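You operate a simulated robot arm through the tools that you are given. There is no shell and no other tool. Be economical: measure what you need, move in short steps, check, and stop when the job is done.

Carry out the task below with a simulated two-armed robot. There is one attempt and no reset: what you move stays moved.

Task
Hold the blue parts tray on the top of the deep bench steady with one hand and put the big green bead in it with the other.

Only the result counts: the job must be done as asked and must still hold three seconds after the hand-in. Knocking over, shifting, dropping, spilling or breaking anything else fails it.

Robot
Two 6-joint arms with two-finger grippers on one trunk, on a base that drives. Base frame: it is fixed to the floor where the robot stands at the start and does not move with it; the origin is under the middle of the robot, x ahead of it, y to its left, z up; the surface under the hand at the start is at about z = 0.85. Lengths are in m, angles in rad, forces in N, time in s.
The left shoulder is at the start at [0.03, 0.178, 0.963], the right one opposite. With the tool pointing down near the work surface each hand reaches from about 0.28 to 0.84 m from the robot's upright axis, wherever it stands, measured 20 degrees to its own side. Places, roughly: big green bead (4x4x3 cm) [0.5, 0, 0.9]; blue parts tray [1, -0.75, 0.75]. Payload 2.54 kg a hand.
Tool frame (each hand has its own): the origin (TCP) lies between the finger pads and is the grasp point; the fingertips stand 0.03 m ahead of it; z points along the fingers, y is the line along which they close. The gripper opens to 0.116 m. The gripper's body begins 0.095 m behind the TCP.
Orientation is that of the tool frame in the base frame, as a unit quaternion [x, y, z, w]. With the fingers straight down and closing along the base's y, the tool's x points along the base's -x, its y along +y and its z along -z.

Tools
- The arms move only by the tool arm_command. It takes "left_deltas", "right_deltas" or both (then of equal length, played together; a hand with none holds still); each is a list of rows, each an object of numbers (a shift or turn left out is 0, a gripper value left out holds the last): "jaw": the finger opening in m, from 0 to 0.116; "dx", "dy", "dz": the shift along the base's x, y, z in m; "ax", "ay", "az": the turn, a rotation vector about the base's x, y, z in rad. In form: [{"jaw": .., "dx": .., "dy": .., "dz": .., "ax": .., "ay": .., "az": ..}, ...]. A call has 1 to 10 rows; each row shifts and turns the commanded pose from where the row before left it. A row lasts 0.2 s, in which the tool goes at most 0.05 m and 0.15 rad; a call with a longer step from one row to the next is refused whole, and so is a gripper value outside its range. Where a pose cannot be reached the arm comes as near as it can. A force on the tool above 40 N (or 10 N above the force at the start of the call, whichever is more), or a blocked arm, ends the call early, and 0.2 s more pass. Each finger travels about 0.153 m/s and halts on what it meets, pressing with about 24 N; the grip force reading is that of the motor and also rises with nothing between the fingers. The clock runs only during rows and for 0.2 s after the last one: add rows that do not move to give the fingers time. It gives the time, the measured TCP pose, the force on the tool (base axes), the opening and the grip force at its end, in the units of the frame above (readings bear some noise), with the torque about the TCP (base axes, N m) and any sound that the robot's microphone picked up.
- Cameras (640 x 400 px; columns grow to the right, rows downward): "scene" is now at [0.0378, 0.011, 1.6748]; the picture's right is [0.16, -0.99, 0.00], its down [-0.83, -0.13, -0.54] and it looks along [0.53, 0.08, -0.84] (base axes); focal length 290 px, centre (320, 200). "left" rides on the left gripper at [0.069, 0.015, -0.122] in its tool frame; the picture's right is [-0.21, 0.98, 0.00], its down [-0.83, -0.18, -0.53] and it looks along [-0.52, -0.11, 0.85] (tool axes); focal length 251 px, centre (320, 200). "right" rides on the right gripper at [0.069, -0.015, -0.122] in its tool frame; the picture's right is [0.21, 0.98, 0.00], its down [-0.83, 0.18, -0.53] and it looks along [-0.52, 0.11, 0.85] (tool axes); focal length 251 px, centre (320, 200). There is no depth. A picture from a camera that has moved, and an enlarged one, comes with that camera's place and axes in the base frame and with its lens.
- grab_frame(camera): a new picture of that camera. No time passes.
- raise_lower(by): slides the trunk up (or, below 0, down) by that many m; the arms and the scene camera ride with it, the base frame stays. It gives what a move gives, with no picture.
- base_move(legs): drives the robot by 1 to 6 legs, each [ahead, left, turn to the left] in m, m and rad, along the robot's own axes; the way and the turn of a leg run together, so that a leg with both is an arc; at most 1.5 m and 3.142 rad a leg. The arms and the cameras ride along, it lands a little off, and it stops where it bumps. It gives what a move gives.
- head_to(pan, tilt): turns the head with the scene camera to pan (to the left, within 2.496 rad either way) and tilt (down, from -0.506 to 1.204), counted from straight ahead of the robot. It gives what a move gives.
- inspect(camera, box): a new picture of the part [left, top, right, bottom] of that camera's present view, enlarged. No time passes.
- hand_in(): hands the job in; it is judged then, once.

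Go step by step. Nothing tells you exact positions but the pictures and the camera data: compare them with the known pose of the tool, close in by small moves and look again before you grip or let go. The budget is 120 turns and 100 pictures, counting those below and the enlarged ones. Unless the task says otherwise, let go and move clear before handing in, and close with one line.

The tools are called after "Emit:" by a JSON object that holds its "api" and its "payload". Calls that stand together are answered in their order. arm_command: Moves the arms, as the interface text tells. Its arguments: {"type":"object","properties":{"left_deltas":{"type":"array"},"right_deltas":{"type":"array"}},"required":[]} The other tools are called the same way: raise_lower (by) slides the trunk up or down; base_move (legs) drives the base; head_to (pan, tilt) turns the head that bears the scene camera; grab_frame (camera) takes a picture; inspect (camera, box) takes an enlarged picture of a part of a camera's view; hand_in () hands the job in.

At the start:

```text
time: 0.0
left_eef_pos: [0.4603, 0.1916, 1.0876]
left_orientation: [0.0, 1.0, 0.0, 0.0]
left_contact_force: [0.0, -0.3, 0.0]
left_torque: [0.02, -0.03, 0.0]
left_gripper_width: 0.1158
left_grasp_force: 0.1
right_eef_pos: [0.5148, -0.2131, 1.1563]
right_orientation: [0.0, 1.0, 0.0, 0.0]
right_contact_force: [-0.3, -1.0, 0.0]
right_torque: [0.0, 0.01, 0.03]
right_gripper_width: 0.1162
right_grasp_force: 0.1
trunk travel left (down, up): [-0.175, 0.365]
robot x, y, heading: [-0.0022, -0.0045, 0.0]
head pan, tilt: [0.157, 1.002]
```

scene: 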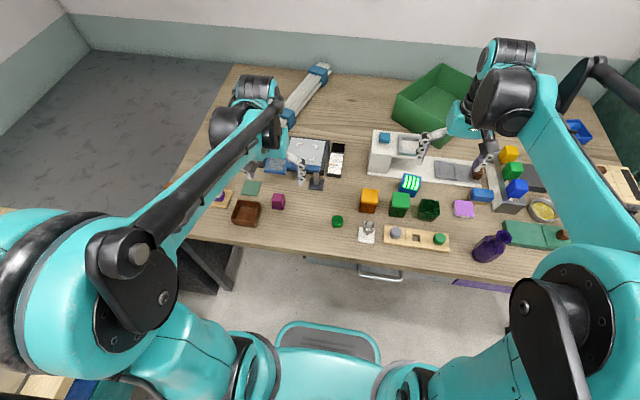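
right: 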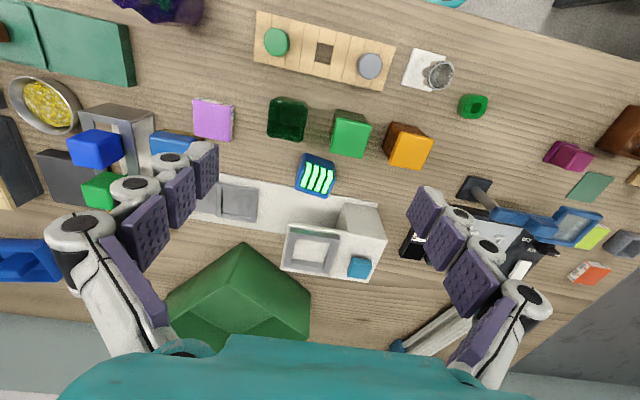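
left: 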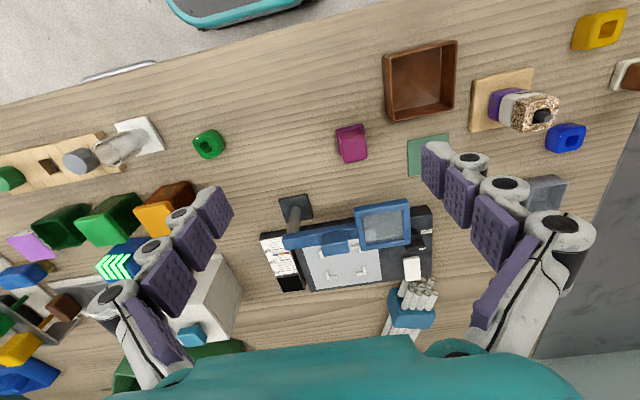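

I see a small green bead with a hole near (337,221) in the scene view, and possibly a blue tray at the far right. I'll look closer at both.

Emit:
{"api": "inspect", "payload": {"camera": "scene", "box": [290, 170, 450, 270]}}

Emit:
{"api": "head_to", "payload": {"pan": -0.65, "tilt": 0.75}}

Emit:
{"api": "grab_frame", "payload": {"camera": "scene"}}

```text
4.00 times, centred on (370, 220) of scene
camera zoom: at [0.0378, 0.011, 1.6748], right [0.16, -0.99, 0.0], down [-0.83, -0.13, -0.54], along [0.53, 0.08, -0.84], focal length 1162 px, centre (120, 120)
```

zoom: 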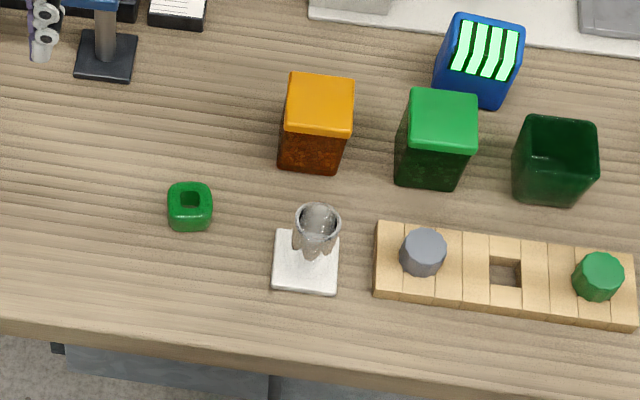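

```text
time: 1.1
left_eef_pos: [0.461, 0.1908, 1.087]
left_orientation: [0.0, 1.0, 0.0, 0.0]
left_contact_force: [0.3, 0.1, 0.3]
left_torque: [-0.03, -0.02, 0.0]
left_gripper_width: 0.1157
left_grasp_force: 0.1
right_eef_pos: [0.5156, -0.2126, 1.1562]
right_orientation: [0.0, 1.0, 0.0, 0.0]
right_contact_force: [-0.3, 0.8, -0.1]
right_torque: [-0.04, -0.01, 0.01]
right_gripper_width: 0.1162
right_grasp_force: 0.0
trunk travel left (down, up): [-0.175, 0.365]
robot x, y, heading: [-0.0018, -0.0037, -0.0]
head pan, tilt: [-0.649, 0.75]
```

```text
95 pictures are left
camera scene: at [0.0352, -0.0499, 1.694], right [-0.6, -0.8, 0.0], down [-0.54, 0.41, -0.73], along [0.58, -0.44, -0.68], focal length 290 px, centre (320, 200)
```

scene: 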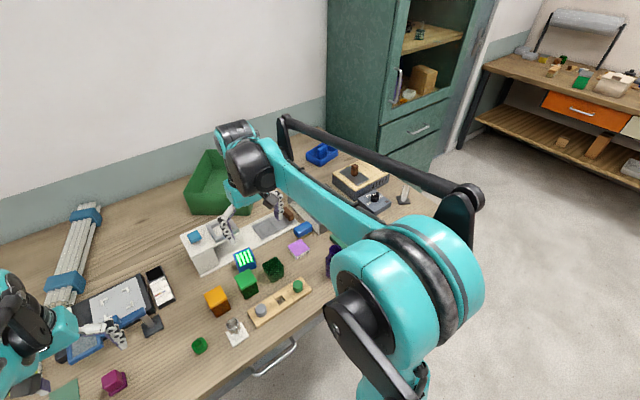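

The bead appears to be at about (0.48, 0.02) and the blue tray at about (1.01, -0.79), near the right end of this bench. I'll zoom in on the tray and on the right end of the bench.

Emit:
{"api": "inspect", "payload": {"camera": "scene", "box": [280, 120, 440, 220]}}

Emit:
{"api": "head_to", "payload": {"pan": -0.1, "tilt": 1.15}}

Emit:
{"api": "grab_frame", "payload": {"camera": "scene"}}

Emit:
{"api": "inspect", "payload": {"camera": "left", "box": [140, 100, 300, 200]}}

```text
4.00 times, centred on (360, 170) of scene
camera zoom: at [0.0352, -0.0499, 1.694], right [-0.6, -0.8, 0.0], down [-0.54, 0.41, -0.73], along [0.58, -0.44, -0.68], focal length 1162 px, centre (160, 320)
```

zoom: 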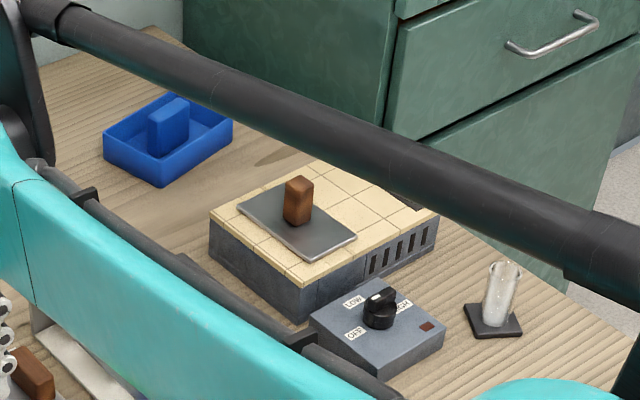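

```text
time: 2.1
left_eef_pos: [0.4619, 0.1921, 1.0873]
left_orientation: [0.0, 1.0, 0.0, -0.001]
left_contact_force: [-0.1, -0.2, -0.8]
left_torque: [-0.01, 0.02, -0.01]
left_gripper_width: 0.1161
left_grasp_force: 0.0
right_eef_pos: [0.5161, -0.2137, 1.1555]
right_orientation: [0.0, 1.0, 0.0, 0.0]
right_contact_force: [0.0, 0.3, 0.2]
right_torque: [-0.01, -0.02, 0.02]
right_gripper_width: 0.116
right_grasp_force: 0.0
trunk travel left (down, up): [-0.175, 0.365]
robot x, y, heading: [0.0021, 0.004, 0.0]
head pan, tilt: [-0.099, 1.15]
```

```text
93 pictures are left
camera scene: at [0.0285, -0.0059, 1.6652], right [-0.1, -0.99, 0.0], down [-0.91, 0.09, -0.41], along [0.41, -0.04, -0.91], focal length 290 px, centre (320, 200)
```

scene: 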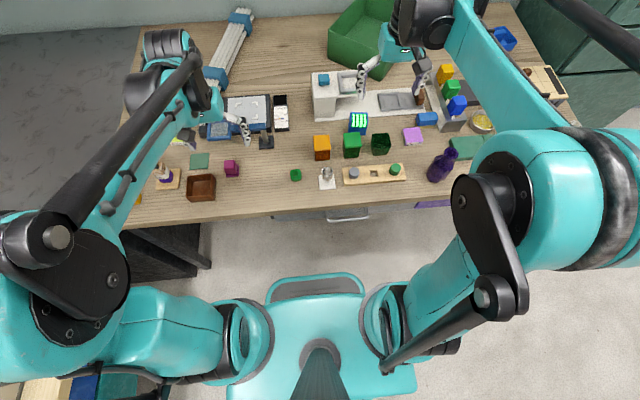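

```text
4.00 times, centred on (220, 150) of left
camera zoom: at [0.3913, 0.2082, 1.2094], right [0.21, 0.98, 0.0], down [0.83, -0.18, 0.53], along [0.52, -0.11, -0.85], focal length 1006 px, centre (720, 400)
```

zoom: 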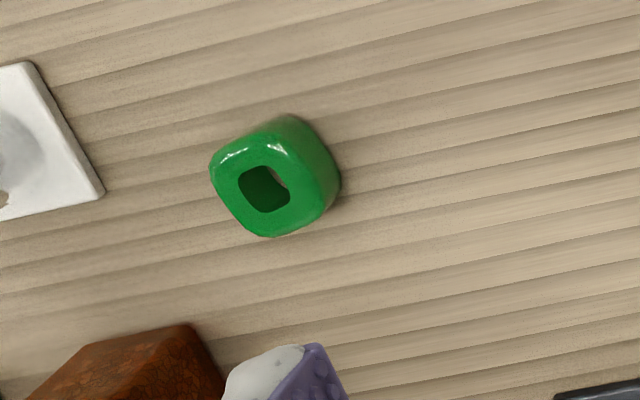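

The bead sits at about (0.477, 0.027). The tray holds a standing blue block. I'll move the left hand over the bead, narrow the jaw a little, and look again.

Emit:
{"api": "arm_command", "payload": {"left_deltas": [{"jaw": 0.08, "dx": 0.005, "dy": -0.045}, {"dx": 0.005, "dy": -0.045}, {"dx": 0.005, "dy": -0.045}, {"dy": -0.03}, {"dz": -0.045}, {"dz": -0.045}, {}]}}

Emit:
{"api": "grab_frame", "payload": {"camera": "left"}}

```text
time: 3.7
left_eef_pos: [0.4758, 0.0272, 0.9983]
left_orientation: [0.0, 1.0, 0.0, 0.0]
left_contact_force: [-0.5, 0.3, -1.0]
left_torque: [0.0, -0.01, 0.0]
left_gripper_width: 0.0801
left_grasp_force: 0.1
right_eef_pos: [0.515, -0.2135, 1.156]
right_orientation: [0.0, 1.0, 0.0, -0.001]
right_contact_force: [-0.2, 0.5, 0.4]
right_torque: [-0.01, 0.0, 0.0]
right_gripper_width: 0.1162
right_grasp_force: 0.0
trunk travel left (down, up): [-0.175, 0.365]
robot x, y, heading: [0.0015, 0.0016, 0.005]
head pan, tilt: [-0.099, 1.15]
```

```text
91 pictures are left
camera left: at [0.4053, 0.0432, 1.12], right [0.21, 0.98, 0.0], down [0.83, -0.18, 0.53], along [0.52, -0.11, -0.85], focal length 251 px, centre (320, 200)
```

left: 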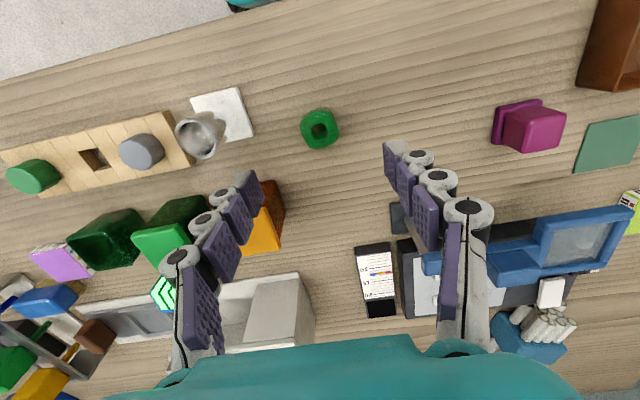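

The bead is directly under the TCP. I'll descend and look again before closing.

Emit:
{"api": "arm_command", "payload": {"left_deltas": [{"dz": -0.04}, {"dz": -0.035}, {"dz": -0.02}, {}]}}

Emit:
{"api": "grab_frame", "payload": {"camera": "left"}}

```text
time: 4.7
left_eef_pos: [0.4752, 0.0255, 0.9028]
left_orientation: [0.0, 1.0, -0.001, 0.0]
left_contact_force: [0.6, -1.6, 0.4]
left_torque: [0.01, -0.02, -0.01]
left_gripper_width: 0.0799
left_grasp_force: 0.1
right_eef_pos: [0.5148, -0.2143, 1.1558]
right_orientation: [0.001, 1.0, 0.0, 0.001]
right_contact_force: [-0.5, 1.1, 0.0]
right_torque: [0.02, 0.01, -0.02]
right_gripper_width: 0.116
right_grasp_force: 0.0
trunk travel left (down, up): [-0.175, 0.365]
robot x, y, heading: [0.0019, -0.002, 0.003]
head pan, tilt: [-0.099, 1.15]
```

```text
90 pictures are left
camera left: at [0.4054, 0.0421, 1.0247], right [0.21, 0.98, 0.0], down [0.83, -0.18, 0.53], along [0.52, -0.11, -0.85], focal length 251 px, centre (320, 200)
```

left: 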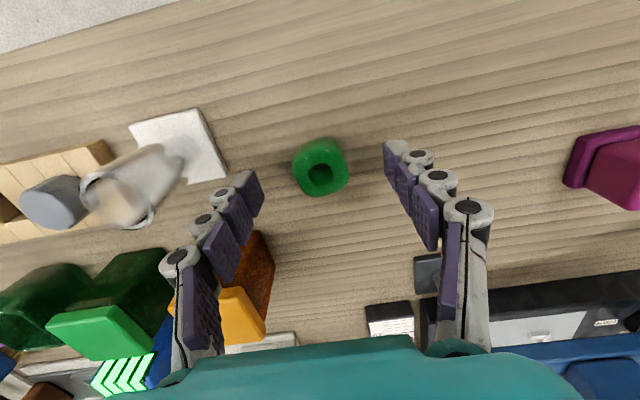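

Alignment is good. I'll lower the last bit and close.

Emit:
{"api": "arm_command", "payload": {"left_deltas": [{"dz": -0.012, "dx": 0.002, "dy": 0.001}, {"dz": -0.005}, {"jaw": 0.05}, {"jaw": 0.02}, {"jaw": 0.02}, {}]}}

Emit:
{"api": "grab_frame", "payload": {"camera": "left"}}

```text
time: 6.1
left_eef_pos: [0.4778, 0.0284, 0.8854]
left_orientation: [0.0, 1.0, 0.0, 0.0]
left_contact_force: [-0.3, 0.1, -0.6]
left_torque: [-0.04, -0.01, 0.0]
left_gripper_width: 0.0348
left_grasp_force: 24.2
right_eef_pos: [0.5154, -0.2126, 1.1551]
right_orientation: [0.0, 1.0, 0.001, 0.0]
right_contact_force: [0.2, 0.4, -0.2]
right_torque: [0.0, 0.0, 0.0]
right_gripper_width: 0.116
right_grasp_force: 0.0
trunk travel left (down, up): [-0.175, 0.365]
robot x, y, heading: [-0.0004, 0.0014, 0.002]
head pan, tilt: [-0.099, 1.15]
```

```text
89 pictures are left
camera left: at [0.408, 0.0436, 1.0077], right [0.21, 0.98, 0.0], down [0.83, -0.18, 0.53], along [0.52, -0.11, -0.85], focal length 251 px, centre (320, 200)
```

left: 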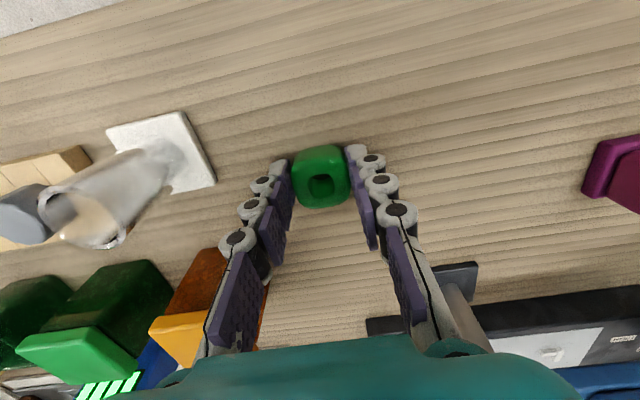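

The bead is held at 0.035 m opening with 24 N. I'll lift it straight up and pull both hands in for driving.

Emit:
{"api": "arm_command", "payload": {"left_deltas": [{"dz": 0.03}, {"dz": 0.045}, {"dz": 0.045}, {"dz": 0.045}, {"dz": 0.045}, {"dz": 0.045}, {"dy": 0.04}, {"dy": 0.04}, {"dy": 0.04}, {"dy": 0.04}]}}

Emit:
{"api": "arm_command", "payload": {"left_deltas": [{"dx": -0.03}, {"dx": -0.03}, {"dx": -0.03}, {"dx": -0.02}, {}], "right_deltas": [{"dx": -0.04, "jaw": 0.03}, {"dx": -0.04}, {"dx": -0.04}, {"dx": -0.02}, {}]}}

Emit:
{"api": "head_to", "payload": {"pan": -0.8, "tilt": 0.9}}

Emit:
{"api": "grab_frame", "payload": {"camera": "scene"}}

Emit:
{"api": "grab_frame", "payload": {"camera": "left"}}

```text
time: 8.3
left_eef_pos: [0.4791, 0.189, 1.1414]
left_orientation: [0.0, 1.0, 0.0, 0.0]
left_contact_force: [0.6, 0.0, -0.2]
left_torque: [-0.04, -0.03, -0.01]
left_gripper_width: 0.0347
left_grasp_force: 24.3
right_eef_pos: [0.5162, -0.2135, 1.1558]
right_orientation: [-0.001, 1.0, 0.001, 0.0]
right_contact_force: [-0.7, 0.9, -0.4]
right_torque: [-0.02, -0.01, 0.0]
right_gripper_width: 0.1158
right_grasp_force: 0.1
trunk travel left (down, up): [-0.175, 0.365]
robot x, y, heading: [-0.0001, -0.001, 0.0]
head pan, tilt: [-0.099, 1.15]
```

```text
time: 9.5
left_eef_pos: [0.3689, 0.1892, 1.1405]
left_orientation: [0.0, 1.0, 0.0, 0.0]
left_contact_force: [-0.5, -0.4, -0.5]
left_torque: [0.0, 0.02, 0.01]
left_gripper_width: 0.0349
left_grasp_force: 24.5
right_eef_pos: [0.3756, -0.2143, 1.1558]
right_orientation: [0.0, 1.0, 0.001, 0.0]
right_contact_force: [0.1, -0.1, 0.0]
right_torque: [-0.04, 0.01, 0.05]
right_gripper_width: 0.0302
right_grasp_force: 0.1
trunk travel left (down, up): [-0.175, 0.365]
robot x, y, heading: [-0.0012, 0.0015, 0.006]
head pan, tilt: [-0.099, 1.15]
```

```text
time: 10.6
left_eef_pos: [0.3677, 0.1885, 1.1413]
left_orientation: [0.0, 1.0, 0.0, 0.0]
left_contact_force: [0.4, 0.0, -0.2]
left_torque: [0.04, 0.05, -0.01]
left_gripper_width: 0.0347
left_grasp_force: 24.1
right_eef_pos: [0.3763, -0.2141, 1.1563]
right_orientation: [0.0, 1.0, 0.0, 0.0]
right_contact_force: [0.0, -0.7, 0.1]
right_torque: [0.04, 0.0, -0.03]
right_gripper_width: 0.03
right_grasp_force: 0.1
trunk travel left (down, up): [-0.175, 0.365]
robot x, y, heading: [0.0002, 0.0013, -0.003]
head pan, tilt: [-0.799, 0.901]
```

```text
88 pictures are left
camera scene: at [0.0217, -0.054, 1.6821], right [-0.72, -0.7, 0.0], down [-0.55, 0.56, -0.62], along [0.43, -0.44, -0.78], focal length 290 px, centre (320, 200)
```

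scene: 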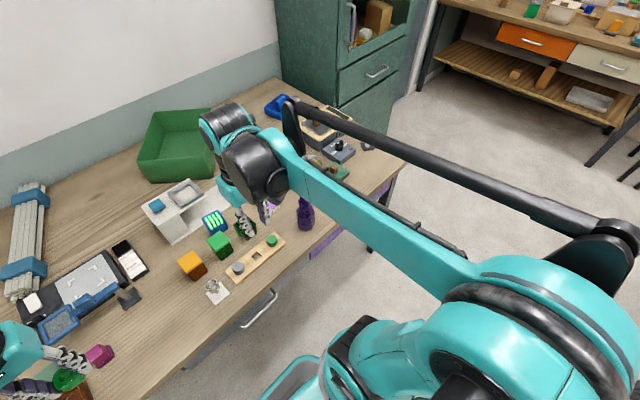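

```text
87 pictures are left
camera left: at [0.2985, 0.2044, 1.2629], right [0.21, 0.98, 0.0], down [0.83, -0.18, 0.53], along [0.52, -0.11, -0.85], focal length 251 px, centre (320, 200)
```

left: 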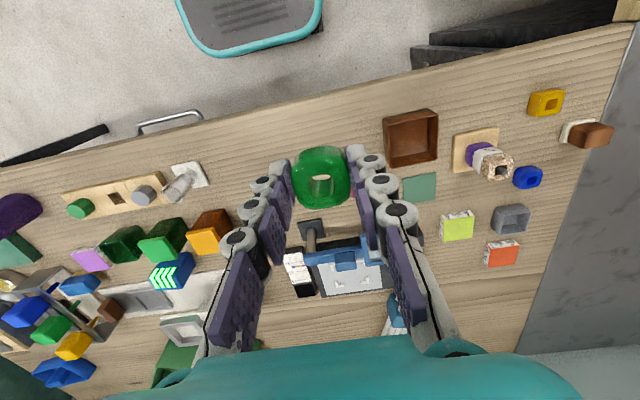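

The bead is held firmly. The tray is near the bench's right end, so I'll back off a little, drive right past that end, and look around.

Emit:
{"api": "base_move", "payload": {"legs": [[-0.15, 0, 0], [0, -1.35, 0]]}}

Emit:
{"api": "head_to", "payload": {"pan": 0.3, "tilt": 0.6}}

Emit:
{"api": "grab_frame", "payload": {"camera": "scene"}}

```text
time: 18.4
left_eef_pos: [0.2181, -1.1741, 1.14]
left_orientation: [0.0, 1.0, 0.0, 0.0]
left_contact_force: [-0.5, -0.2, -1.0]
left_torque: [0.0, 0.0, 0.01]
left_gripper_width: 0.0349
left_grasp_force: 24.4
right_eef_pos: [0.2253, -1.5756, 1.1559]
right_orientation: [0.0, 1.0, 0.0, 0.0]
right_contact_force: [-0.3, -0.4, 0.0]
right_torque: [0.03, 0.0, 0.03]
right_gripper_width: 0.0298
right_grasp_force: 0.0
trunk travel left (down, up): [-0.175, 0.365]
robot x, y, heading: [-0.149, -1.362, -0.004]
head pan, tilt: [-0.799, 0.901]
```

```text
time: 19.7
left_eef_pos: [0.2184, -1.174, 1.1402]
left_orientation: [0.0, 1.0, 0.0, 0.0]
left_contact_force: [-0.6, 1.0, -0.2]
left_torque: [0.0, 0.02, 0.0]
left_gripper_width: 0.0346
left_grasp_force: 24.2
right_eef_pos: [0.2256, -1.576, 1.1548]
right_orientation: [0.001, 1.0, -0.001, 0.0]
right_contact_force: [0.7, 0.9, -0.1]
right_torque: [0.0, -0.01, -0.01]
right_gripper_width: 0.0299
right_grasp_force: 0.1
trunk travel left (down, up): [-0.175, 0.365]
robot x, y, heading: [-0.1514, -1.3595, 0.001]
head pan, tilt: [0.3, 0.6]
```

```text
86 pictures are left
camera scene: at [-0.0962, -1.3357, 1.7069], right [0.29, -0.96, 0.0], down [-0.54, -0.17, -0.82], along [0.79, 0.24, -0.57], focal length 290 px, centre (320, 200)
```

scene: 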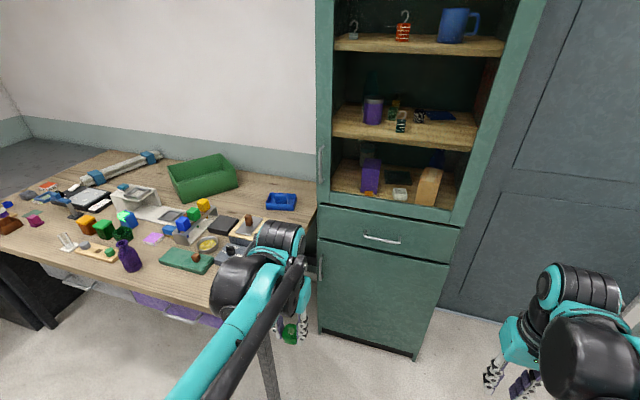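

A tall cabinet (front at x≈0.88, y from -1.04 to -1.62) stands beside the bench end, so reaching from the side is cramped. I'll check how far the base could go under the front of the bench.

Emit:
{"api": "head_to", "payload": {"pan": 0.9, "tilt": 0.7}}

Emit:
{"api": "grab_frame", "payload": {"camera": "scene"}}

Emit:
{"api": "raise_lower", "payload": {"by": -0.17}}

Emit:
{"api": "grab_frame", "payload": {"camera": "left"}}

```text
time: 20.7
left_eef_pos: [0.2187, -1.1729, 1.1406]
left_orientation: [0.0, 1.0, 0.0, 0.0]
left_contact_force: [-0.2, -0.4, 0.1]
left_torque: [0.01, -0.01, 0.01]
left_gripper_width: 0.0351
left_grasp_force: 23.8
right_eef_pos: [0.2256, -1.5753, 1.1545]
right_orientation: [0.001, 1.0, 0.0, 0.0]
right_contact_force: [0.3, 0.5, -0.7]
right_torque: [0.02, -0.01, -0.01]
right_gripper_width: 0.0302
right_grasp_force: 0.0
trunk travel left (down, up): [-0.175, 0.365]
robot x, y, heading: [-0.1468, -1.3626, 0.005]
head pan, tilt: [0.901, 0.7]
```

```text
85 pictures are left
camera scene: at [-0.1278, -1.2952, 1.6983], right [0.78, -0.62, 0.0], down [-0.4, -0.5, -0.77], along [0.48, 0.6, -0.64], focal length 290 px, centre (320, 200)
```

scene: 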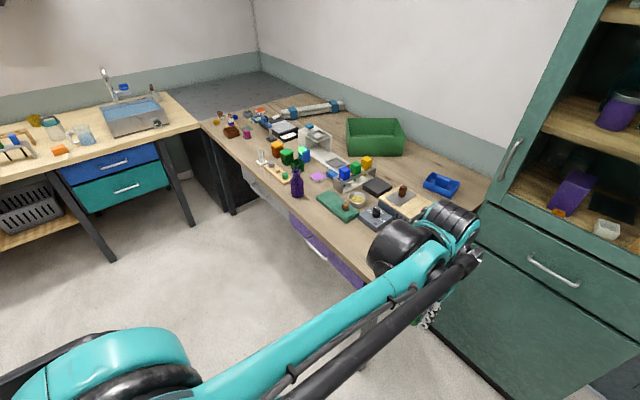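

```text
time: 22.6
left_eef_pos: [0.2183, -1.173, 0.9712]
left_orientation: [0.0, 1.0, 0.0, 0.001]
left_contact_force: [0.6, -0.2, -0.2]
left_torque: [-0.01, 0.02, 0.01]
left_gripper_width: 0.0348
left_grasp_force: 23.6
right_eef_pos: [0.2257, -1.5748, 0.9858]
right_orientation: [0.0, 1.0, 0.0, -0.001]
right_contact_force: [-0.1, 0.0, 0.4]
right_torque: [-0.02, 0.02, -0.01]
right_gripper_width: 0.0302
right_grasp_force: 0.0
trunk travel left (down, up): [-0.005, 0.535]
robot x, y, heading: [-0.1491, -1.3602, -0.0]
head pan, tilt: [0.901, 0.7]
```

```text
84 pictures are left
camera left: at [0.1488, -1.1575, 1.0931], right [0.21, 0.98, 0.0], down [0.83, -0.18, 0.53], along [0.52, -0.11, -0.85], focal length 251 px, centre (320, 200)
```

left: 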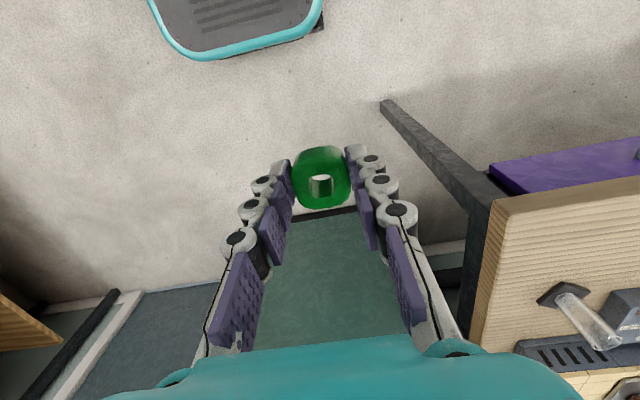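

The bench has shallow drawers with open space beneath, its right leg is at about (0.42, -0.94), and the base platform is low. I'll raise the trunk again, line up near y≈-0.65, and go forward in front of the tray.

Emit:
{"api": "raise_lower", "payload": {"by": 0.25}}

Emit:
{"api": "base_move", "payload": {"legs": [[0, 0.7, 0]]}}

Emit:
{"api": "head_to", "payload": {"pan": 0.0, "tilt": 1.1}}

Emit:
{"api": "grab_frame", "payload": {"camera": "scene"}}

Emit:
{"api": "grab_frame", "payload": {"camera": "right"}}

```text
time: 25.2
left_eef_pos: [0.2172, -1.1738, 1.2207]
left_orientation: [0.0, 1.0, 0.0, 0.0]
left_contact_force: [-0.4, -0.4, -0.7]
left_torque: [0.0, -0.01, -0.02]
left_gripper_width: 0.0349
left_grasp_force: 23.3
right_eef_pos: [0.2253, -1.5749, 1.2353]
right_orientation: [0.0, 1.0, -0.001, 0.0]
right_contact_force: [-0.5, 0.1, -0.5]
right_torque: [-0.01, -0.01, -0.02]
right_gripper_width: 0.0299
right_grasp_force: 0.1
trunk travel left (down, up): [-0.255, 0.285]
robot x, y, heading: [-0.1479, -1.3619, 0.0]
head pan, tilt: [0.901, 0.7]
```

```text
time: 29.0
left_eef_pos: [0.2198, -0.4805, 1.2215]
left_orientation: [0.001, 1.0, 0.0, 0.0]
left_contact_force: [-0.5, 0.7, -1.1]
left_torque: [-0.02, 0.01, 0.0]
left_gripper_width: 0.0348
left_grasp_force: 24.0
right_eef_pos: [0.2259, -0.8831, 1.2341]
right_orientation: [0.001, 1.0, 0.0, 0.0]
right_contact_force: [-0.5, 0.2, 1.0]
right_torque: [0.0, -0.01, 0.0]
right_gripper_width: 0.03
right_grasp_force: 0.1
trunk travel left (down, up): [-0.255, 0.285]
robot x, y, heading: [-0.151, -0.671, -0.002]
head pan, tilt: [0.901, 0.7]
```

```text
time: 30.2
left_eef_pos: [0.2195, -0.4827, 1.221]
left_orientation: [0.0, 1.0, 0.0, 0.0]
left_contact_force: [0.7, 0.1, -0.1]
left_torque: [0.01, -0.01, -0.01]
left_gripper_width: 0.0346
left_grasp_force: 24.3
right_eef_pos: [0.226, -0.8835, 1.2341]
right_orientation: [0.002, 1.0, 0.0, 0.0]
right_contact_force: [-0.1, -0.8, 0.1]
right_torque: [0.03, -0.01, -0.02]
right_gripper_width: 0.0301
right_grasp_force: 0.2
trunk travel left (down, up): [-0.255, 0.285]
robot x, y, heading: [-0.148, -0.6731, -0.004]
head pan, tilt: [0.0, 1.1]
```

```text
83 pictures are left
camera scene: at [-0.117, -0.6699, 1.7483], right [0.0, -1.0, 0.0], down [-0.89, 0.0, -0.45], along [0.45, 0.0, -0.89], focal length 290 px, centre (320, 200)
```

scene: 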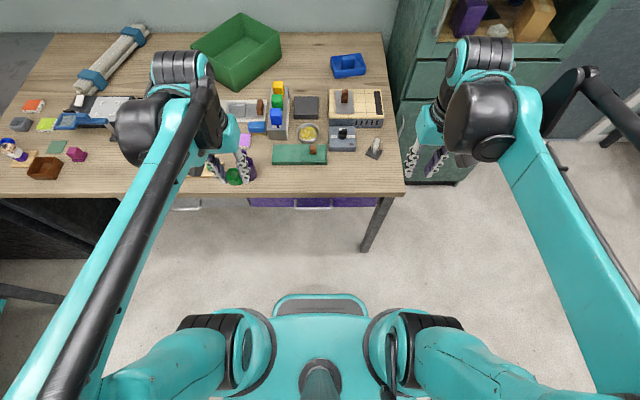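

```text
82 pictures are left
camera right: at [0.1567, -0.8992, 1.3573], right [-0.21, 0.98, 0.0], down [0.83, 0.18, 0.53], along [0.52, 0.11, -0.85], focal length 251 px, centre (320, 200)
```

right: 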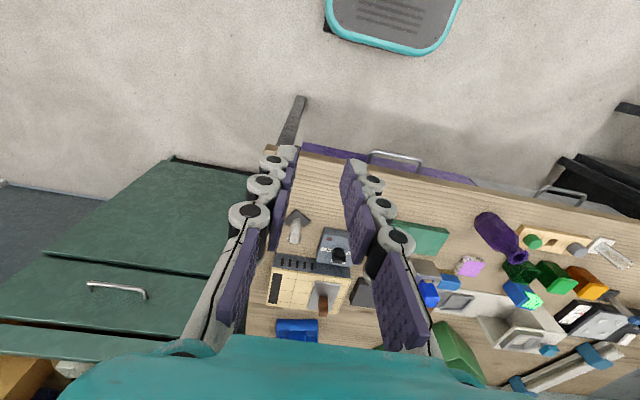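

The tray is at about (0.99, -0.79). I'll shift slightly left to clear the bench leg, then drive forward in parts with the hands high.

Emit:
{"api": "base_move", "payload": {"legs": [[0, 0.08, 0], [0.25, 0, 0]]}}

Emit:
{"api": "grab_frame", "payload": {"camera": "scene"}}

Emit:
{"api": "grab_frame", "payload": {"camera": "right"}}

```text
time: 32.7
left_eef_pos: [0.4706, -0.4026, 1.2213]
left_orientation: [0.002, 1.0, 0.0, 0.0]
left_contact_force: [-1.0, 0.0, -1.5]
left_torque: [-0.01, 0.02, 0.01]
left_gripper_width: 0.0347
left_grasp_force: 23.8
right_eef_pos: [0.4779, -0.8027, 1.2356]
right_orientation: [0.0, 1.0, 0.0, 0.0]
right_contact_force: [0.2, 0.1, -0.3]
right_torque: [-0.01, 0.01, 0.01]
right_gripper_width: 0.03
right_grasp_force: 0.1
trunk travel left (down, up): [-0.255, 0.285]
robot x, y, heading: [0.1014, -0.5877, -0.004]
head pan, tilt: [0.0, 1.1]
```

```text
81 pictures are left
camera scene: at [0.1347, -0.5897, 1.7483], right [0.0, -1.0, 0.0], down [-0.89, 0.0, -0.45], along [0.45, 0.0, -0.89], focal length 290 px, centre (320, 200)
```

scene: 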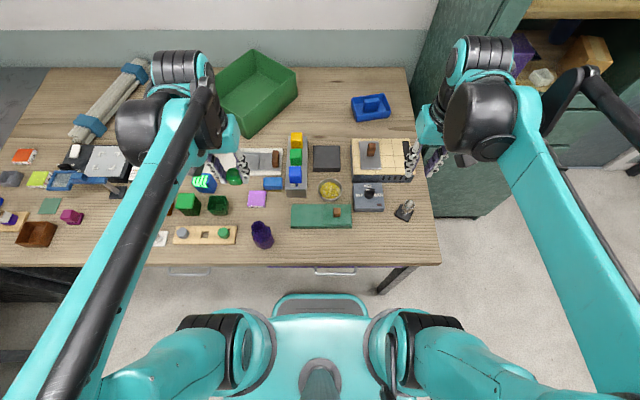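

```text
80 pictures are left
camera right: at [0.4082, -0.8189, 1.3571], right [-0.21, 0.98, 0.0], down [0.83, 0.18, 0.53], along [0.52, 0.11, -0.85], focal length 251 px, centre (320, 200)
```

right: 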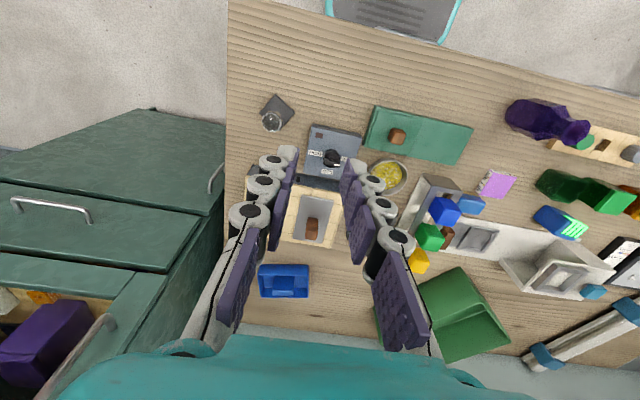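

The path ahead is clear and the base plate (about 0.3 m high) should pass under the drawers. I'll go forward another 0.15 m.

Emit:
{"api": "base_move", "payload": {"legs": [[0.08, 0, 0], [0.07, 0, 0]]}}

Emit:
{"api": "grab_frame", "payload": {"camera": "scene"}}

```text
time: 34.3
left_eef_pos: [0.6221, -0.4018, 1.2198]
left_orientation: [0.001, 1.0, 0.0, -0.002]
left_contact_force: [1.6, -0.6, -1.2]
left_torque: [0.0, 0.05, 0.01]
left_gripper_width: 0.035
left_grasp_force: 24.3
right_eef_pos: [0.6278, -0.8031, 1.2345]
right_orientation: [0.0, 1.0, 0.001, -0.001]
right_contact_force: [-0.1, 0.0, 0.1]
right_torque: [0.01, 0.09, -0.03]
right_gripper_width: 0.0299
right_grasp_force: 0.0
trunk travel left (down, up): [-0.255, 0.285]
robot x, y, heading: [0.2517, -0.5886, -0.001]
head pan, tilt: [0.0, 1.1]
```

```text
79 pictures are left
camera scene: at [0.2862, -0.59, 1.7482], right [0.0, -1.0, 0.0], down [-0.89, 0.0, -0.45], along [0.45, 0.0, -0.89], focal length 290 px, centre (320, 200)
```

scene: 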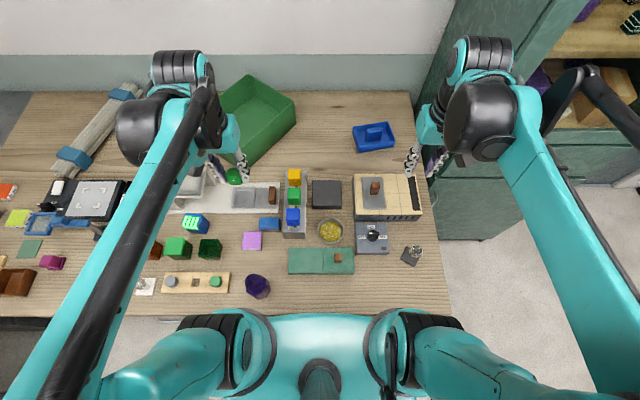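

The base fits under the bench. I'll raise the trunk a bit so the shoulders clear the purple vase, then move 0.05 m forward and turn slightly right toward the tray.

Emit:
{"api": "raise_lower", "payload": {"by": 0.1}}

Emit:
{"api": "base_move", "payload": {"legs": [[0.05, 0, 0], [0, 0, -0.12]]}}

Emit:
{"api": "head_to", "payload": {"pan": -0.15, "tilt": 0.95}}

Emit:
{"api": "grab_frame", "payload": {"camera": "scene"}}

```text
time: 35.7
left_eef_pos: [0.618, -0.4024, 1.3217]
left_orientation: [0.001, 1.0, 0.0, 0.0]
left_contact_force: [-0.2, 0.9, -0.5]
left_torque: [0.01, 0.02, 0.01]
left_gripper_width: 0.0347
left_grasp_force: 23.8
right_eef_pos: [0.6258, -0.8044, 1.3349]
right_orientation: [0.001, 1.0, -0.001, 0.001]
right_contact_force: [0.1, 0.4, -0.4]
right_torque: [0.02, 0.0, 0.0]
right_gripper_width: 0.0302
right_grasp_force: 0.2
trunk travel left (down, up): [-0.355, 0.185]
robot x, y, heading: [0.2492, -0.5894, 0.001]
head pan, tilt: [0.0, 1.1]
```

```text
time: 36.7
left_eef_pos: [0.6654, -0.4028, 1.3227]
left_orientation: [0.001, 1.0, 0.0, 0.001]
left_contact_force: [-0.5, 0.8, 1.6]
left_torque: [0.01, -0.05, 0.01]
left_gripper_width: 0.0347
left_grasp_force: 24.1
right_eef_pos: [0.6719, -0.8044, 1.3365]
right_orientation: [0.001, 1.0, 0.0, 0.001]
right_contact_force: [-0.4, -0.8, 0.7]
right_torque: [0.02, -0.02, 0.03]
right_gripper_width: 0.03
right_grasp_force: 0.1
trunk travel left (down, up): [-0.355, 0.185]
robot x, y, heading: [0.2955, -0.5888, -0.004]
head pan, tilt: [0.0, 1.1]
stopped in leg 1: the robot was blocked; the commanded pose is now the measured one
```

```text
time: 37.4
left_eef_pos: [0.666, -0.4027, 1.3217]
left_orientation: [0.001, 1.0, 0.0, 0.001]
left_contact_force: [0.0, 0.5, -0.6]
left_torque: [0.0, 0.0, -0.01]
left_gripper_width: 0.0348
left_grasp_force: 24.0
right_eef_pos: [0.6725, -0.8041, 1.3344]
right_orientation: [0.001, 1.0, -0.001, 0.001]
right_contact_force: [0.3, 0.8, 0.6]
right_torque: [-0.03, -0.01, 0.0]
right_gripper_width: 0.0299
right_grasp_force: 0.2
trunk travel left (down, up): [-0.355, 0.185]
robot x, y, heading: [0.2968, -0.5914, 0.002]
head pan, tilt: [-0.15, 0.949]
```

```text
78 pictures are left
camera scene: at [0.3374, -0.6008, 1.8585], right [-0.15, -0.99, 0.0], down [-0.8, 0.12, -0.58], along [0.57, -0.09, -0.81], focal length 290 px, centre (320, 200)
```

scene: 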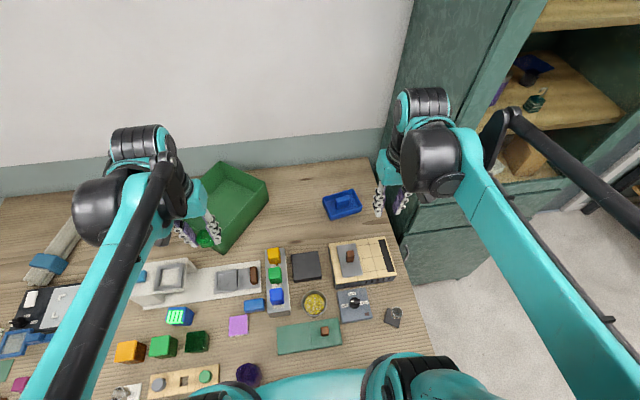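

The base just touched something at x≈0.296, and nothing on the bench shifted. I'll back off 2 cm, turn slightly right, and look at the tray with the right hand camera.

Emit:
{"api": "base_move", "payload": {"legs": [[-0.02, 0, 0], [0, 0, -0.13]]}}

Emit:
{"api": "grab_frame", "payload": {"camera": "scene"}}

Emit:
{"api": "grab_frame", "payload": {"camera": "right"}}

```text
time: 38.8
left_eef_pos: [0.6673, -0.4531, 1.3198]
left_orientation: [0.067, 0.998, 0.0, 0.001]
left_contact_force: [-0.3, -0.4, 0.3]
left_torque: [0.0, 0.0, 0.02]
left_gripper_width: 0.035
left_grasp_force: 24.4
right_eef_pos: [0.6214, -0.8517, 1.3352]
right_orientation: [0.066, 0.998, 0.0, 0.0]
right_contact_force: [0.6, -0.2, 0.5]
right_torque: [0.02, 0.01, -0.02]
right_gripper_width: 0.0301
right_grasp_force: 0.2
trunk travel left (down, up): [-0.355, 0.185]
robot x, y, heading: [0.2791, -0.5901, -0.132]
head pan, tilt: [-0.15, 0.949]
```

```text
77 pictures are left
camera scene: at [0.3155, -0.6066, 1.8585], right [-0.28, -0.96, 0.0], down [-0.78, 0.23, -0.58], along [0.56, -0.16, -0.81], focal length 290 px, centre (320, 200)
```

scene: 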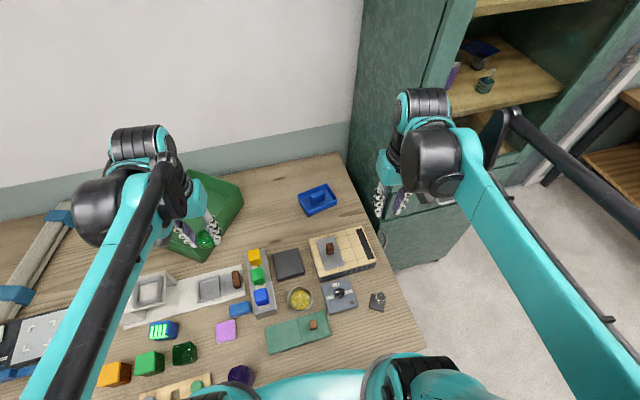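

```text
76 pictures are left
camera right: at [0.551, -0.8581, 1.4574], right [-0.08, 1.0, 0.0], down [0.84, 0.07, 0.54], along [0.53, 0.04, -0.84], focal length 251 px, centre (320, 200)
```

right: 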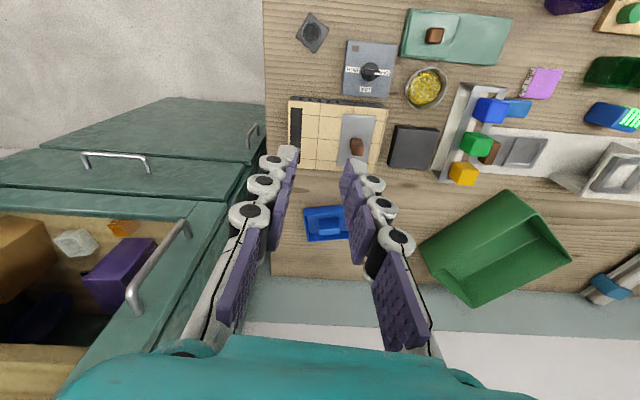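

Both hands should reach the tray from here. I'll zoom in to get the tray's corners.

Emit:
{"api": "inspect", "payload": {"camera": "scene", "box": [270, 160, 390, 235]}}

Emit:
{"api": "inspect", "payload": {"camera": "right", "box": [270, 180, 400, 261]}}

```text
5.33 times, centred on (330, 198) of scene
camera zoom: at [0.3155, -0.6066, 1.8585], right [-0.28, -0.96, 0.0], down [-0.78, 0.23, -0.58], along [0.56, -0.16, -0.81], focal length 1549 px, centre (267, 213)
```

zoom: 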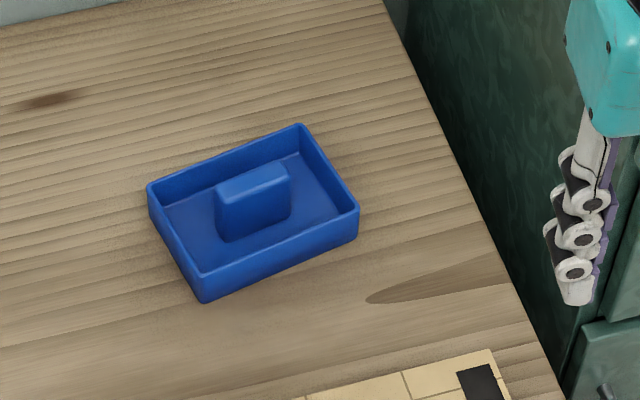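

```text
4.92 times, centred on (335, 220) of right
camera zoom: at [0.551, -0.8581, 1.4574], right [-0.08, 1.0, 0.0], down [0.84, 0.07, 0.54], along [0.53, 0.04, -0.84], focal length 1238 px, centre (246, 99)
```

zoom: 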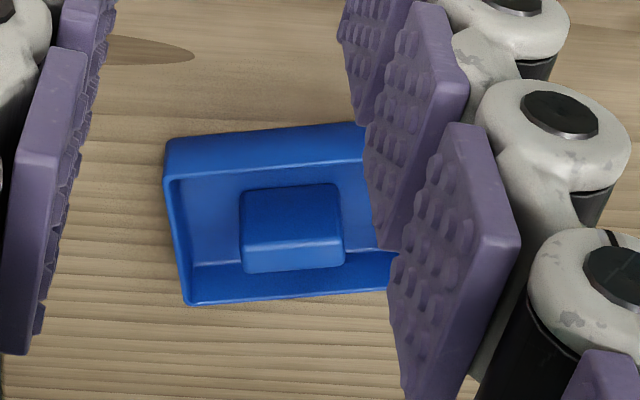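

The tray is about 13.5 x 9 cm, centred at about (1.002, -0.792), yawed +0.19 rad, with its rim at z≈0.89. There is a handle block in the middle, so the near-left corner suits the bead. The right hand will grip the right end wall at about (1.014, -0.857), so I'll move it over there first.

Emit:
{"api": "arm_command", "payload": {"right_deltas": [{"jaw": 0.04, "dx": 0.043, "dz": -0.02, "az": 0.036}, {"dx": 0.043, "dz": -0.02, "az": 0.036}, {"dx": 0.043, "dz": -0.02, "az": 0.036}, {"dx": 0.043, "dz": -0.02, "az": 0.036}, {"dx": 0.043, "dz": -0.02, "az": 0.036}, {"dx": 0.043, "dz": -0.02, "az": 0.036}, {"dx": 0.043, "dz": -0.02, "az": 0.036}, {"dx": 0.043, "dz": -0.02, "az": 0.036}, {"dx": 0.043, "dz": -0.02, "az": 0.032}, {}]}}

Emit:
{"api": "grab_frame", "payload": {"camera": "right"}}

Emit:
{"api": "grab_frame", "payload": {"camera": "scene"}}

```text
time: 41.0
left_eef_pos: [0.6669, -0.4527, 1.3214]
left_orientation: [0.066, 0.998, 0.0, 0.002]
left_contact_force: [-0.5, 0.4, 0.8]
left_torque: [0.0, -0.07, 0.0]
left_gripper_width: 0.0347
left_grasp_force: 23.8
right_eef_pos: [1.008, -0.8516, 1.1561]
right_orientation: [-0.093, 0.996, 0.0, 0.002]
right_contact_force: [-0.4, 0.3, 0.2]
right_torque: [-0.02, -0.06, -0.03]
right_gripper_width: 0.0398
right_grasp_force: 0.0
trunk travel left (down, up): [-0.355, 0.185]
robot x, y, heading: [0.2762, -0.5888, -0.132]
head pan, tilt: [-0.15, 0.949]
```

```text
73 pictures are left
camera right: at [0.9425, -0.88, 1.2783], right [-0.39, 0.92, 0.0], down [0.78, 0.33, 0.54], along [0.49, 0.21, -0.84], focal length 251 px, centre (320, 200)
```

right: 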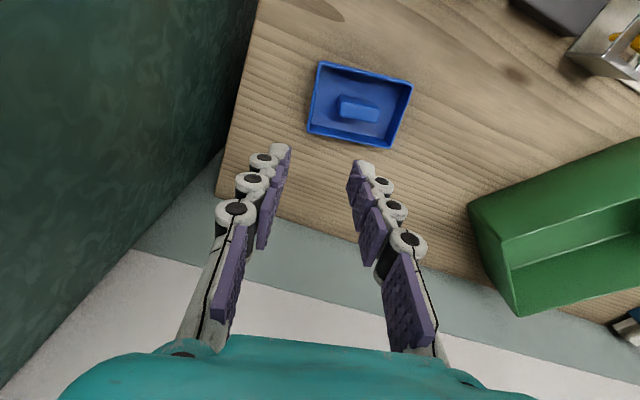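

```text
72 pictures are left
camera scene: at [0.3135, -0.6059, 1.8586], right [-0.28, -0.96, 0.0], down [-0.78, 0.23, -0.58], along [0.56, -0.16, -0.81], focal length 290 px, centre (320, 200)
```

scene: 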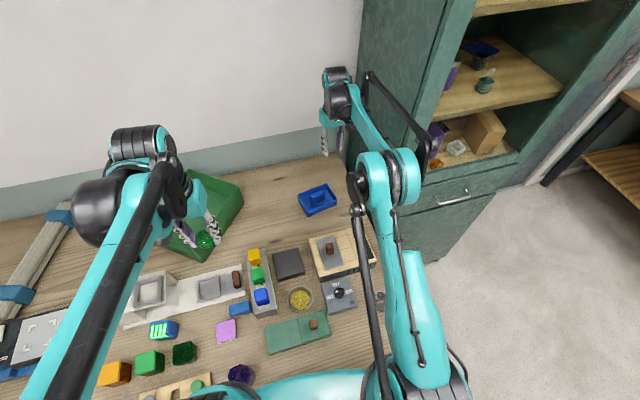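

The right hand is above the right wall. I'll zoom in to refine the tray geometry.

Emit:
{"api": "inspect", "payload": {"camera": "right", "box": [290, 50, 430, 138]}}

```text
4.55 times, centred on (360, 94) of right
camera zoom: at [0.9425, -0.88, 1.2783], right [-0.39, 0.92, 0.0], down [0.78, 0.33, 0.54], along [0.49, 0.21, -0.84], focal length 1143 px, centre (138, 682)
```

zoom: 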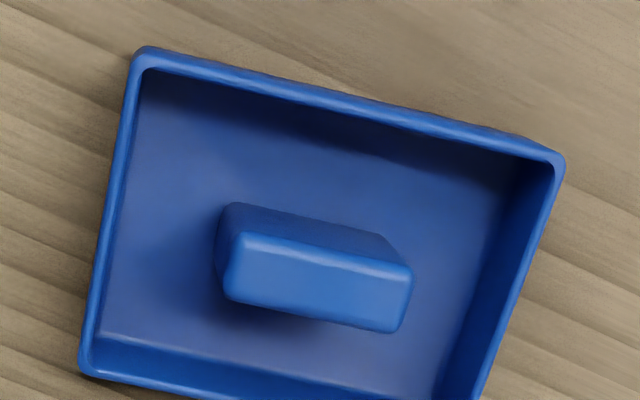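

The tray geometry is confirmed: right wall centre at about (1.012, -0.857) and bead spot at about (0.970, -0.757). I'll lower the right hand to just above the rim with a slight lean away from the left hand.

Emit:
{"api": "arm_command", "payload": {"right_deltas": [{"jaw": 0.034, "dx": 0.004, "dy": -0.008, "dz": -0.04, "ax": 0.05, "ay": 0.01}, {"dz": -0.045, "ax": 0.05, "ay": 0.009}, {"dz": -0.045, "ax": 0.05, "ay": 0.009}, {"dz": -0.04}, {"dz": -0.02}, {}]}}

Emit:
{"api": "grab_frame", "payload": {"camera": "right"}}

Emit:
{"api": "inspect", "payload": {"camera": "scene", "box": [270, 140, 390, 235]}}

```text
time: 42.4
left_eef_pos: [0.6685, -0.4537, 1.3205]
left_orientation: [0.066, 0.998, 0.0, 0.001]
left_contact_force: [-0.8, -0.2, -0.2]
left_torque: [0.01, 0.06, -0.04]
left_gripper_width: 0.0346
left_grasp_force: 23.9
right_eef_pos: [1.0119, -0.8599, 0.9658]
right_orientation: [-0.093, 0.993, 0.075, -0.006]
right_contact_force: [0.2, 0.6, -0.4]
right_torque: [0.01, -0.02, 0.02]
right_gripper_width: 0.0337
right_grasp_force: 0.1
trunk travel left (down, up): [-0.355, 0.185]
robot x, y, heading: [0.2743, -0.5874, -0.13]
head pan, tilt: [-0.15, 0.949]
```

```text
70 pictures are left
camera right: at [0.9509, -0.9063, 1.084], right [-0.39, 0.91, 0.15], down [0.79, 0.25, 0.56], along [0.47, 0.33, -0.82], focal length 251 px, centre (320, 200)
```

right: 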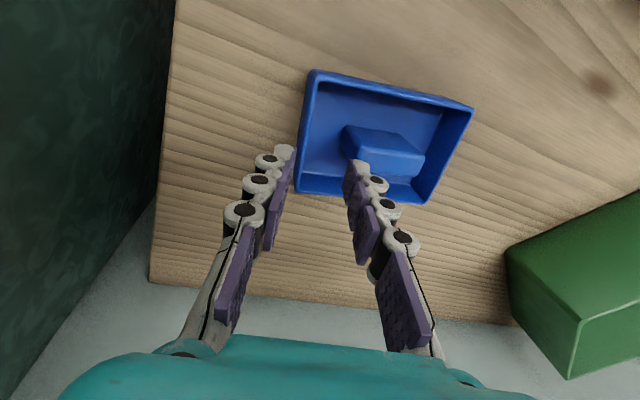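

```text
4.21 times, centred on (330, 188) of scene
camera zoom: at [0.3159, -0.6063, 1.8585], right [-0.28, -0.96, 0.0], down [-0.78, 0.23, -0.58], along [0.56, -0.16, -0.81], focal length 1223 px, centre (278, 253)
```

zoom: 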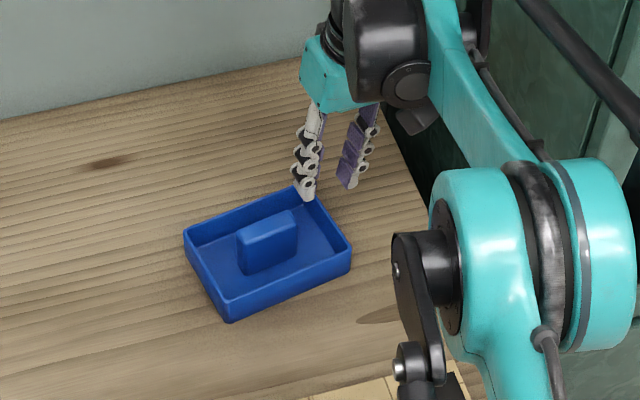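

Fingers are set to straddle the right wall. I'll lower them to rim level and check again.

Emit:
{"api": "arm_command", "payload": {"right_deltas": [{"dz": -0.025, "dy": -0.003}, {"dz": -0.013}, {}]}}

Emit:
{"api": "inspect", "payload": {"camera": "right", "box": [230, 60, 470, 210]}}

Emit:
{"api": "inspect", "payload": {"camera": "scene", "box": [290, 160, 370, 210]}}

```text
time: 43.2
left_eef_pos: [0.6686, -0.4535, 1.3206]
left_orientation: [0.067, 0.998, 0.0, 0.0]
left_contact_force: [0.6, -0.2, -0.3]
left_torque: [-0.04, 0.0, 0.01]
left_gripper_width: 0.0349
left_grasp_force: 23.7
right_eef_pos: [0.9978, -0.8612, 0.9362]
right_orientation: [-0.093, 0.993, 0.076, -0.006]
right_contact_force: [-0.5, 1.0, -0.3]
right_torque: [0.0, 0.0, 0.01]
right_gripper_width: 0.0341
right_grasp_force: 0.1
right hand out of reach, approached as far as the arm can: row 1, 2
trunk travel left (down, up): [-0.355, 0.185]
robot x, y, heading: [0.28, -0.5909, -0.128]
head pan, tilt: [-0.15, 0.949]
```

```text
2.67 times, centred on (350, 135) of right
camera zoom: at [0.9353, -0.9062, 1.0548], right [-0.39, 0.91, 0.15], down [0.79, 0.25, 0.56], along [0.47, 0.33, -0.82], focal length 670 px, centre (240, 373)
```

zoom: 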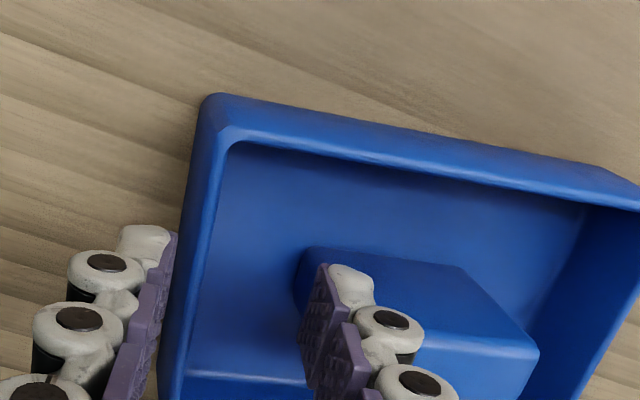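

```text
8.00 times, centred on (330, 185) of scene
camera zoom: at [0.316, -0.6064, 1.8585], right [-0.28, -0.96, 0.0], down [-0.78, 0.23, -0.58], along [0.56, -0.16, -0.81], focal length 2324 px, centre (240, 320)
```

zoom: 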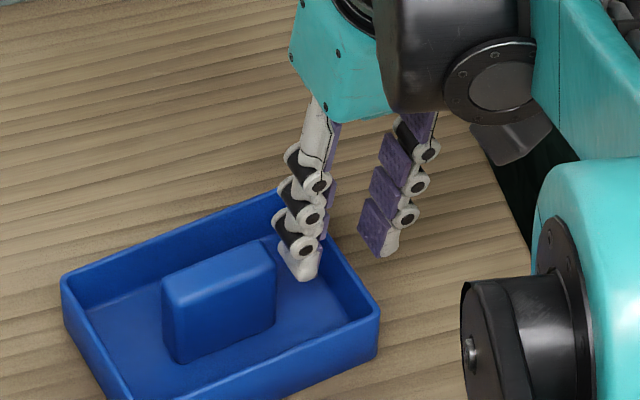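

The arm is at its limit with the fingers vertical, so I'll pitch the right hand forward about 0.3 rad, in the plane of the wall, to gain reach.

Emit:
{"api": "arm_command", "payload": {"right_deltas": [{"ax": 0.027, "ay": -0.145}, {"ax": 0.027, "ay": -0.145}, {}]}}

Emit:
{"api": "inspect", "payload": {"camera": "right", "box": [230, 60, 470, 210]}}

Emit:
{"api": "inspect", "payload": {"camera": "scene", "box": [290, 160, 370, 210]}}

```text
time: 44.0
left_eef_pos: [0.6687, -0.4537, 1.3219]
left_orientation: [0.067, 0.998, 0.0, 0.001]
left_contact_force: [0.2, -0.3, -1.0]
left_torque: [0.03, 0.02, 0.01]
left_gripper_width: 0.0347
left_grasp_force: 23.7
right_eef_pos: [0.9982, -0.8592, 0.936]
right_orientation: [-0.103, 0.981, 0.088, 0.14]
right_contact_force: [-0.2, 0.1, 0.4]
right_torque: [-0.01, -0.02, 0.01]
right_gripper_width: 0.0342
right_grasp_force: 0.0
trunk travel left (down, up): [-0.355, 0.185]
robot x, y, heading: [0.278, -0.5905, -0.138]
head pan, tilt: [-0.15, 0.949]
```

```text
2.67 times, centred on (350, 135) of right
camera zoom: at [0.9048, -0.9116, 1.029], right [-0.42, 0.9, 0.08], down [0.6, 0.21, 0.77], along [0.68, 0.37, -0.63], focal length 670 px, centre (240, 373)
```

zoom: 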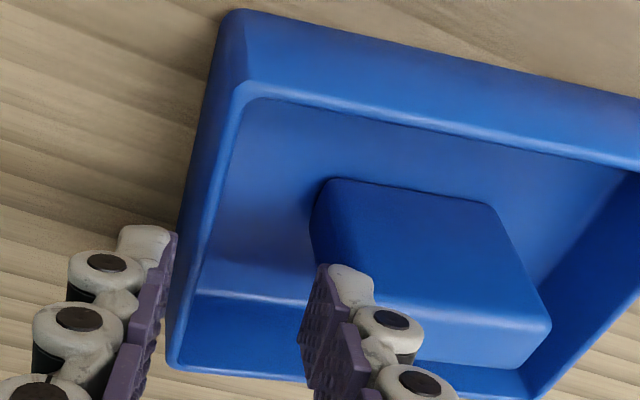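

```text
8.00 times, centred on (330, 185) of scene
camera zoom: at [0.3166, -0.606, 1.8585], right [-0.28, -0.96, 0.0], down [-0.78, 0.23, -0.58], along [0.56, -0.16, -0.81], focal length 2324 px, centre (240, 320)
```

zoom: 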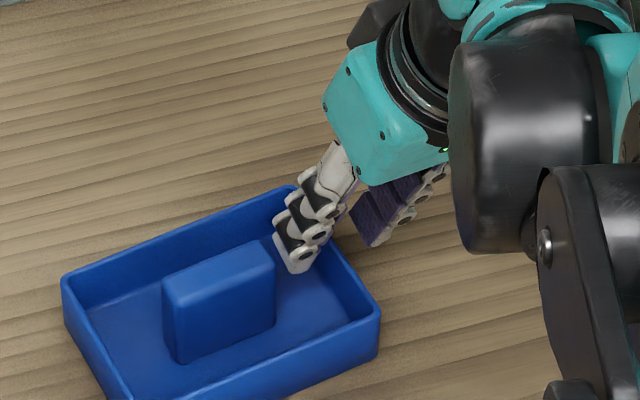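

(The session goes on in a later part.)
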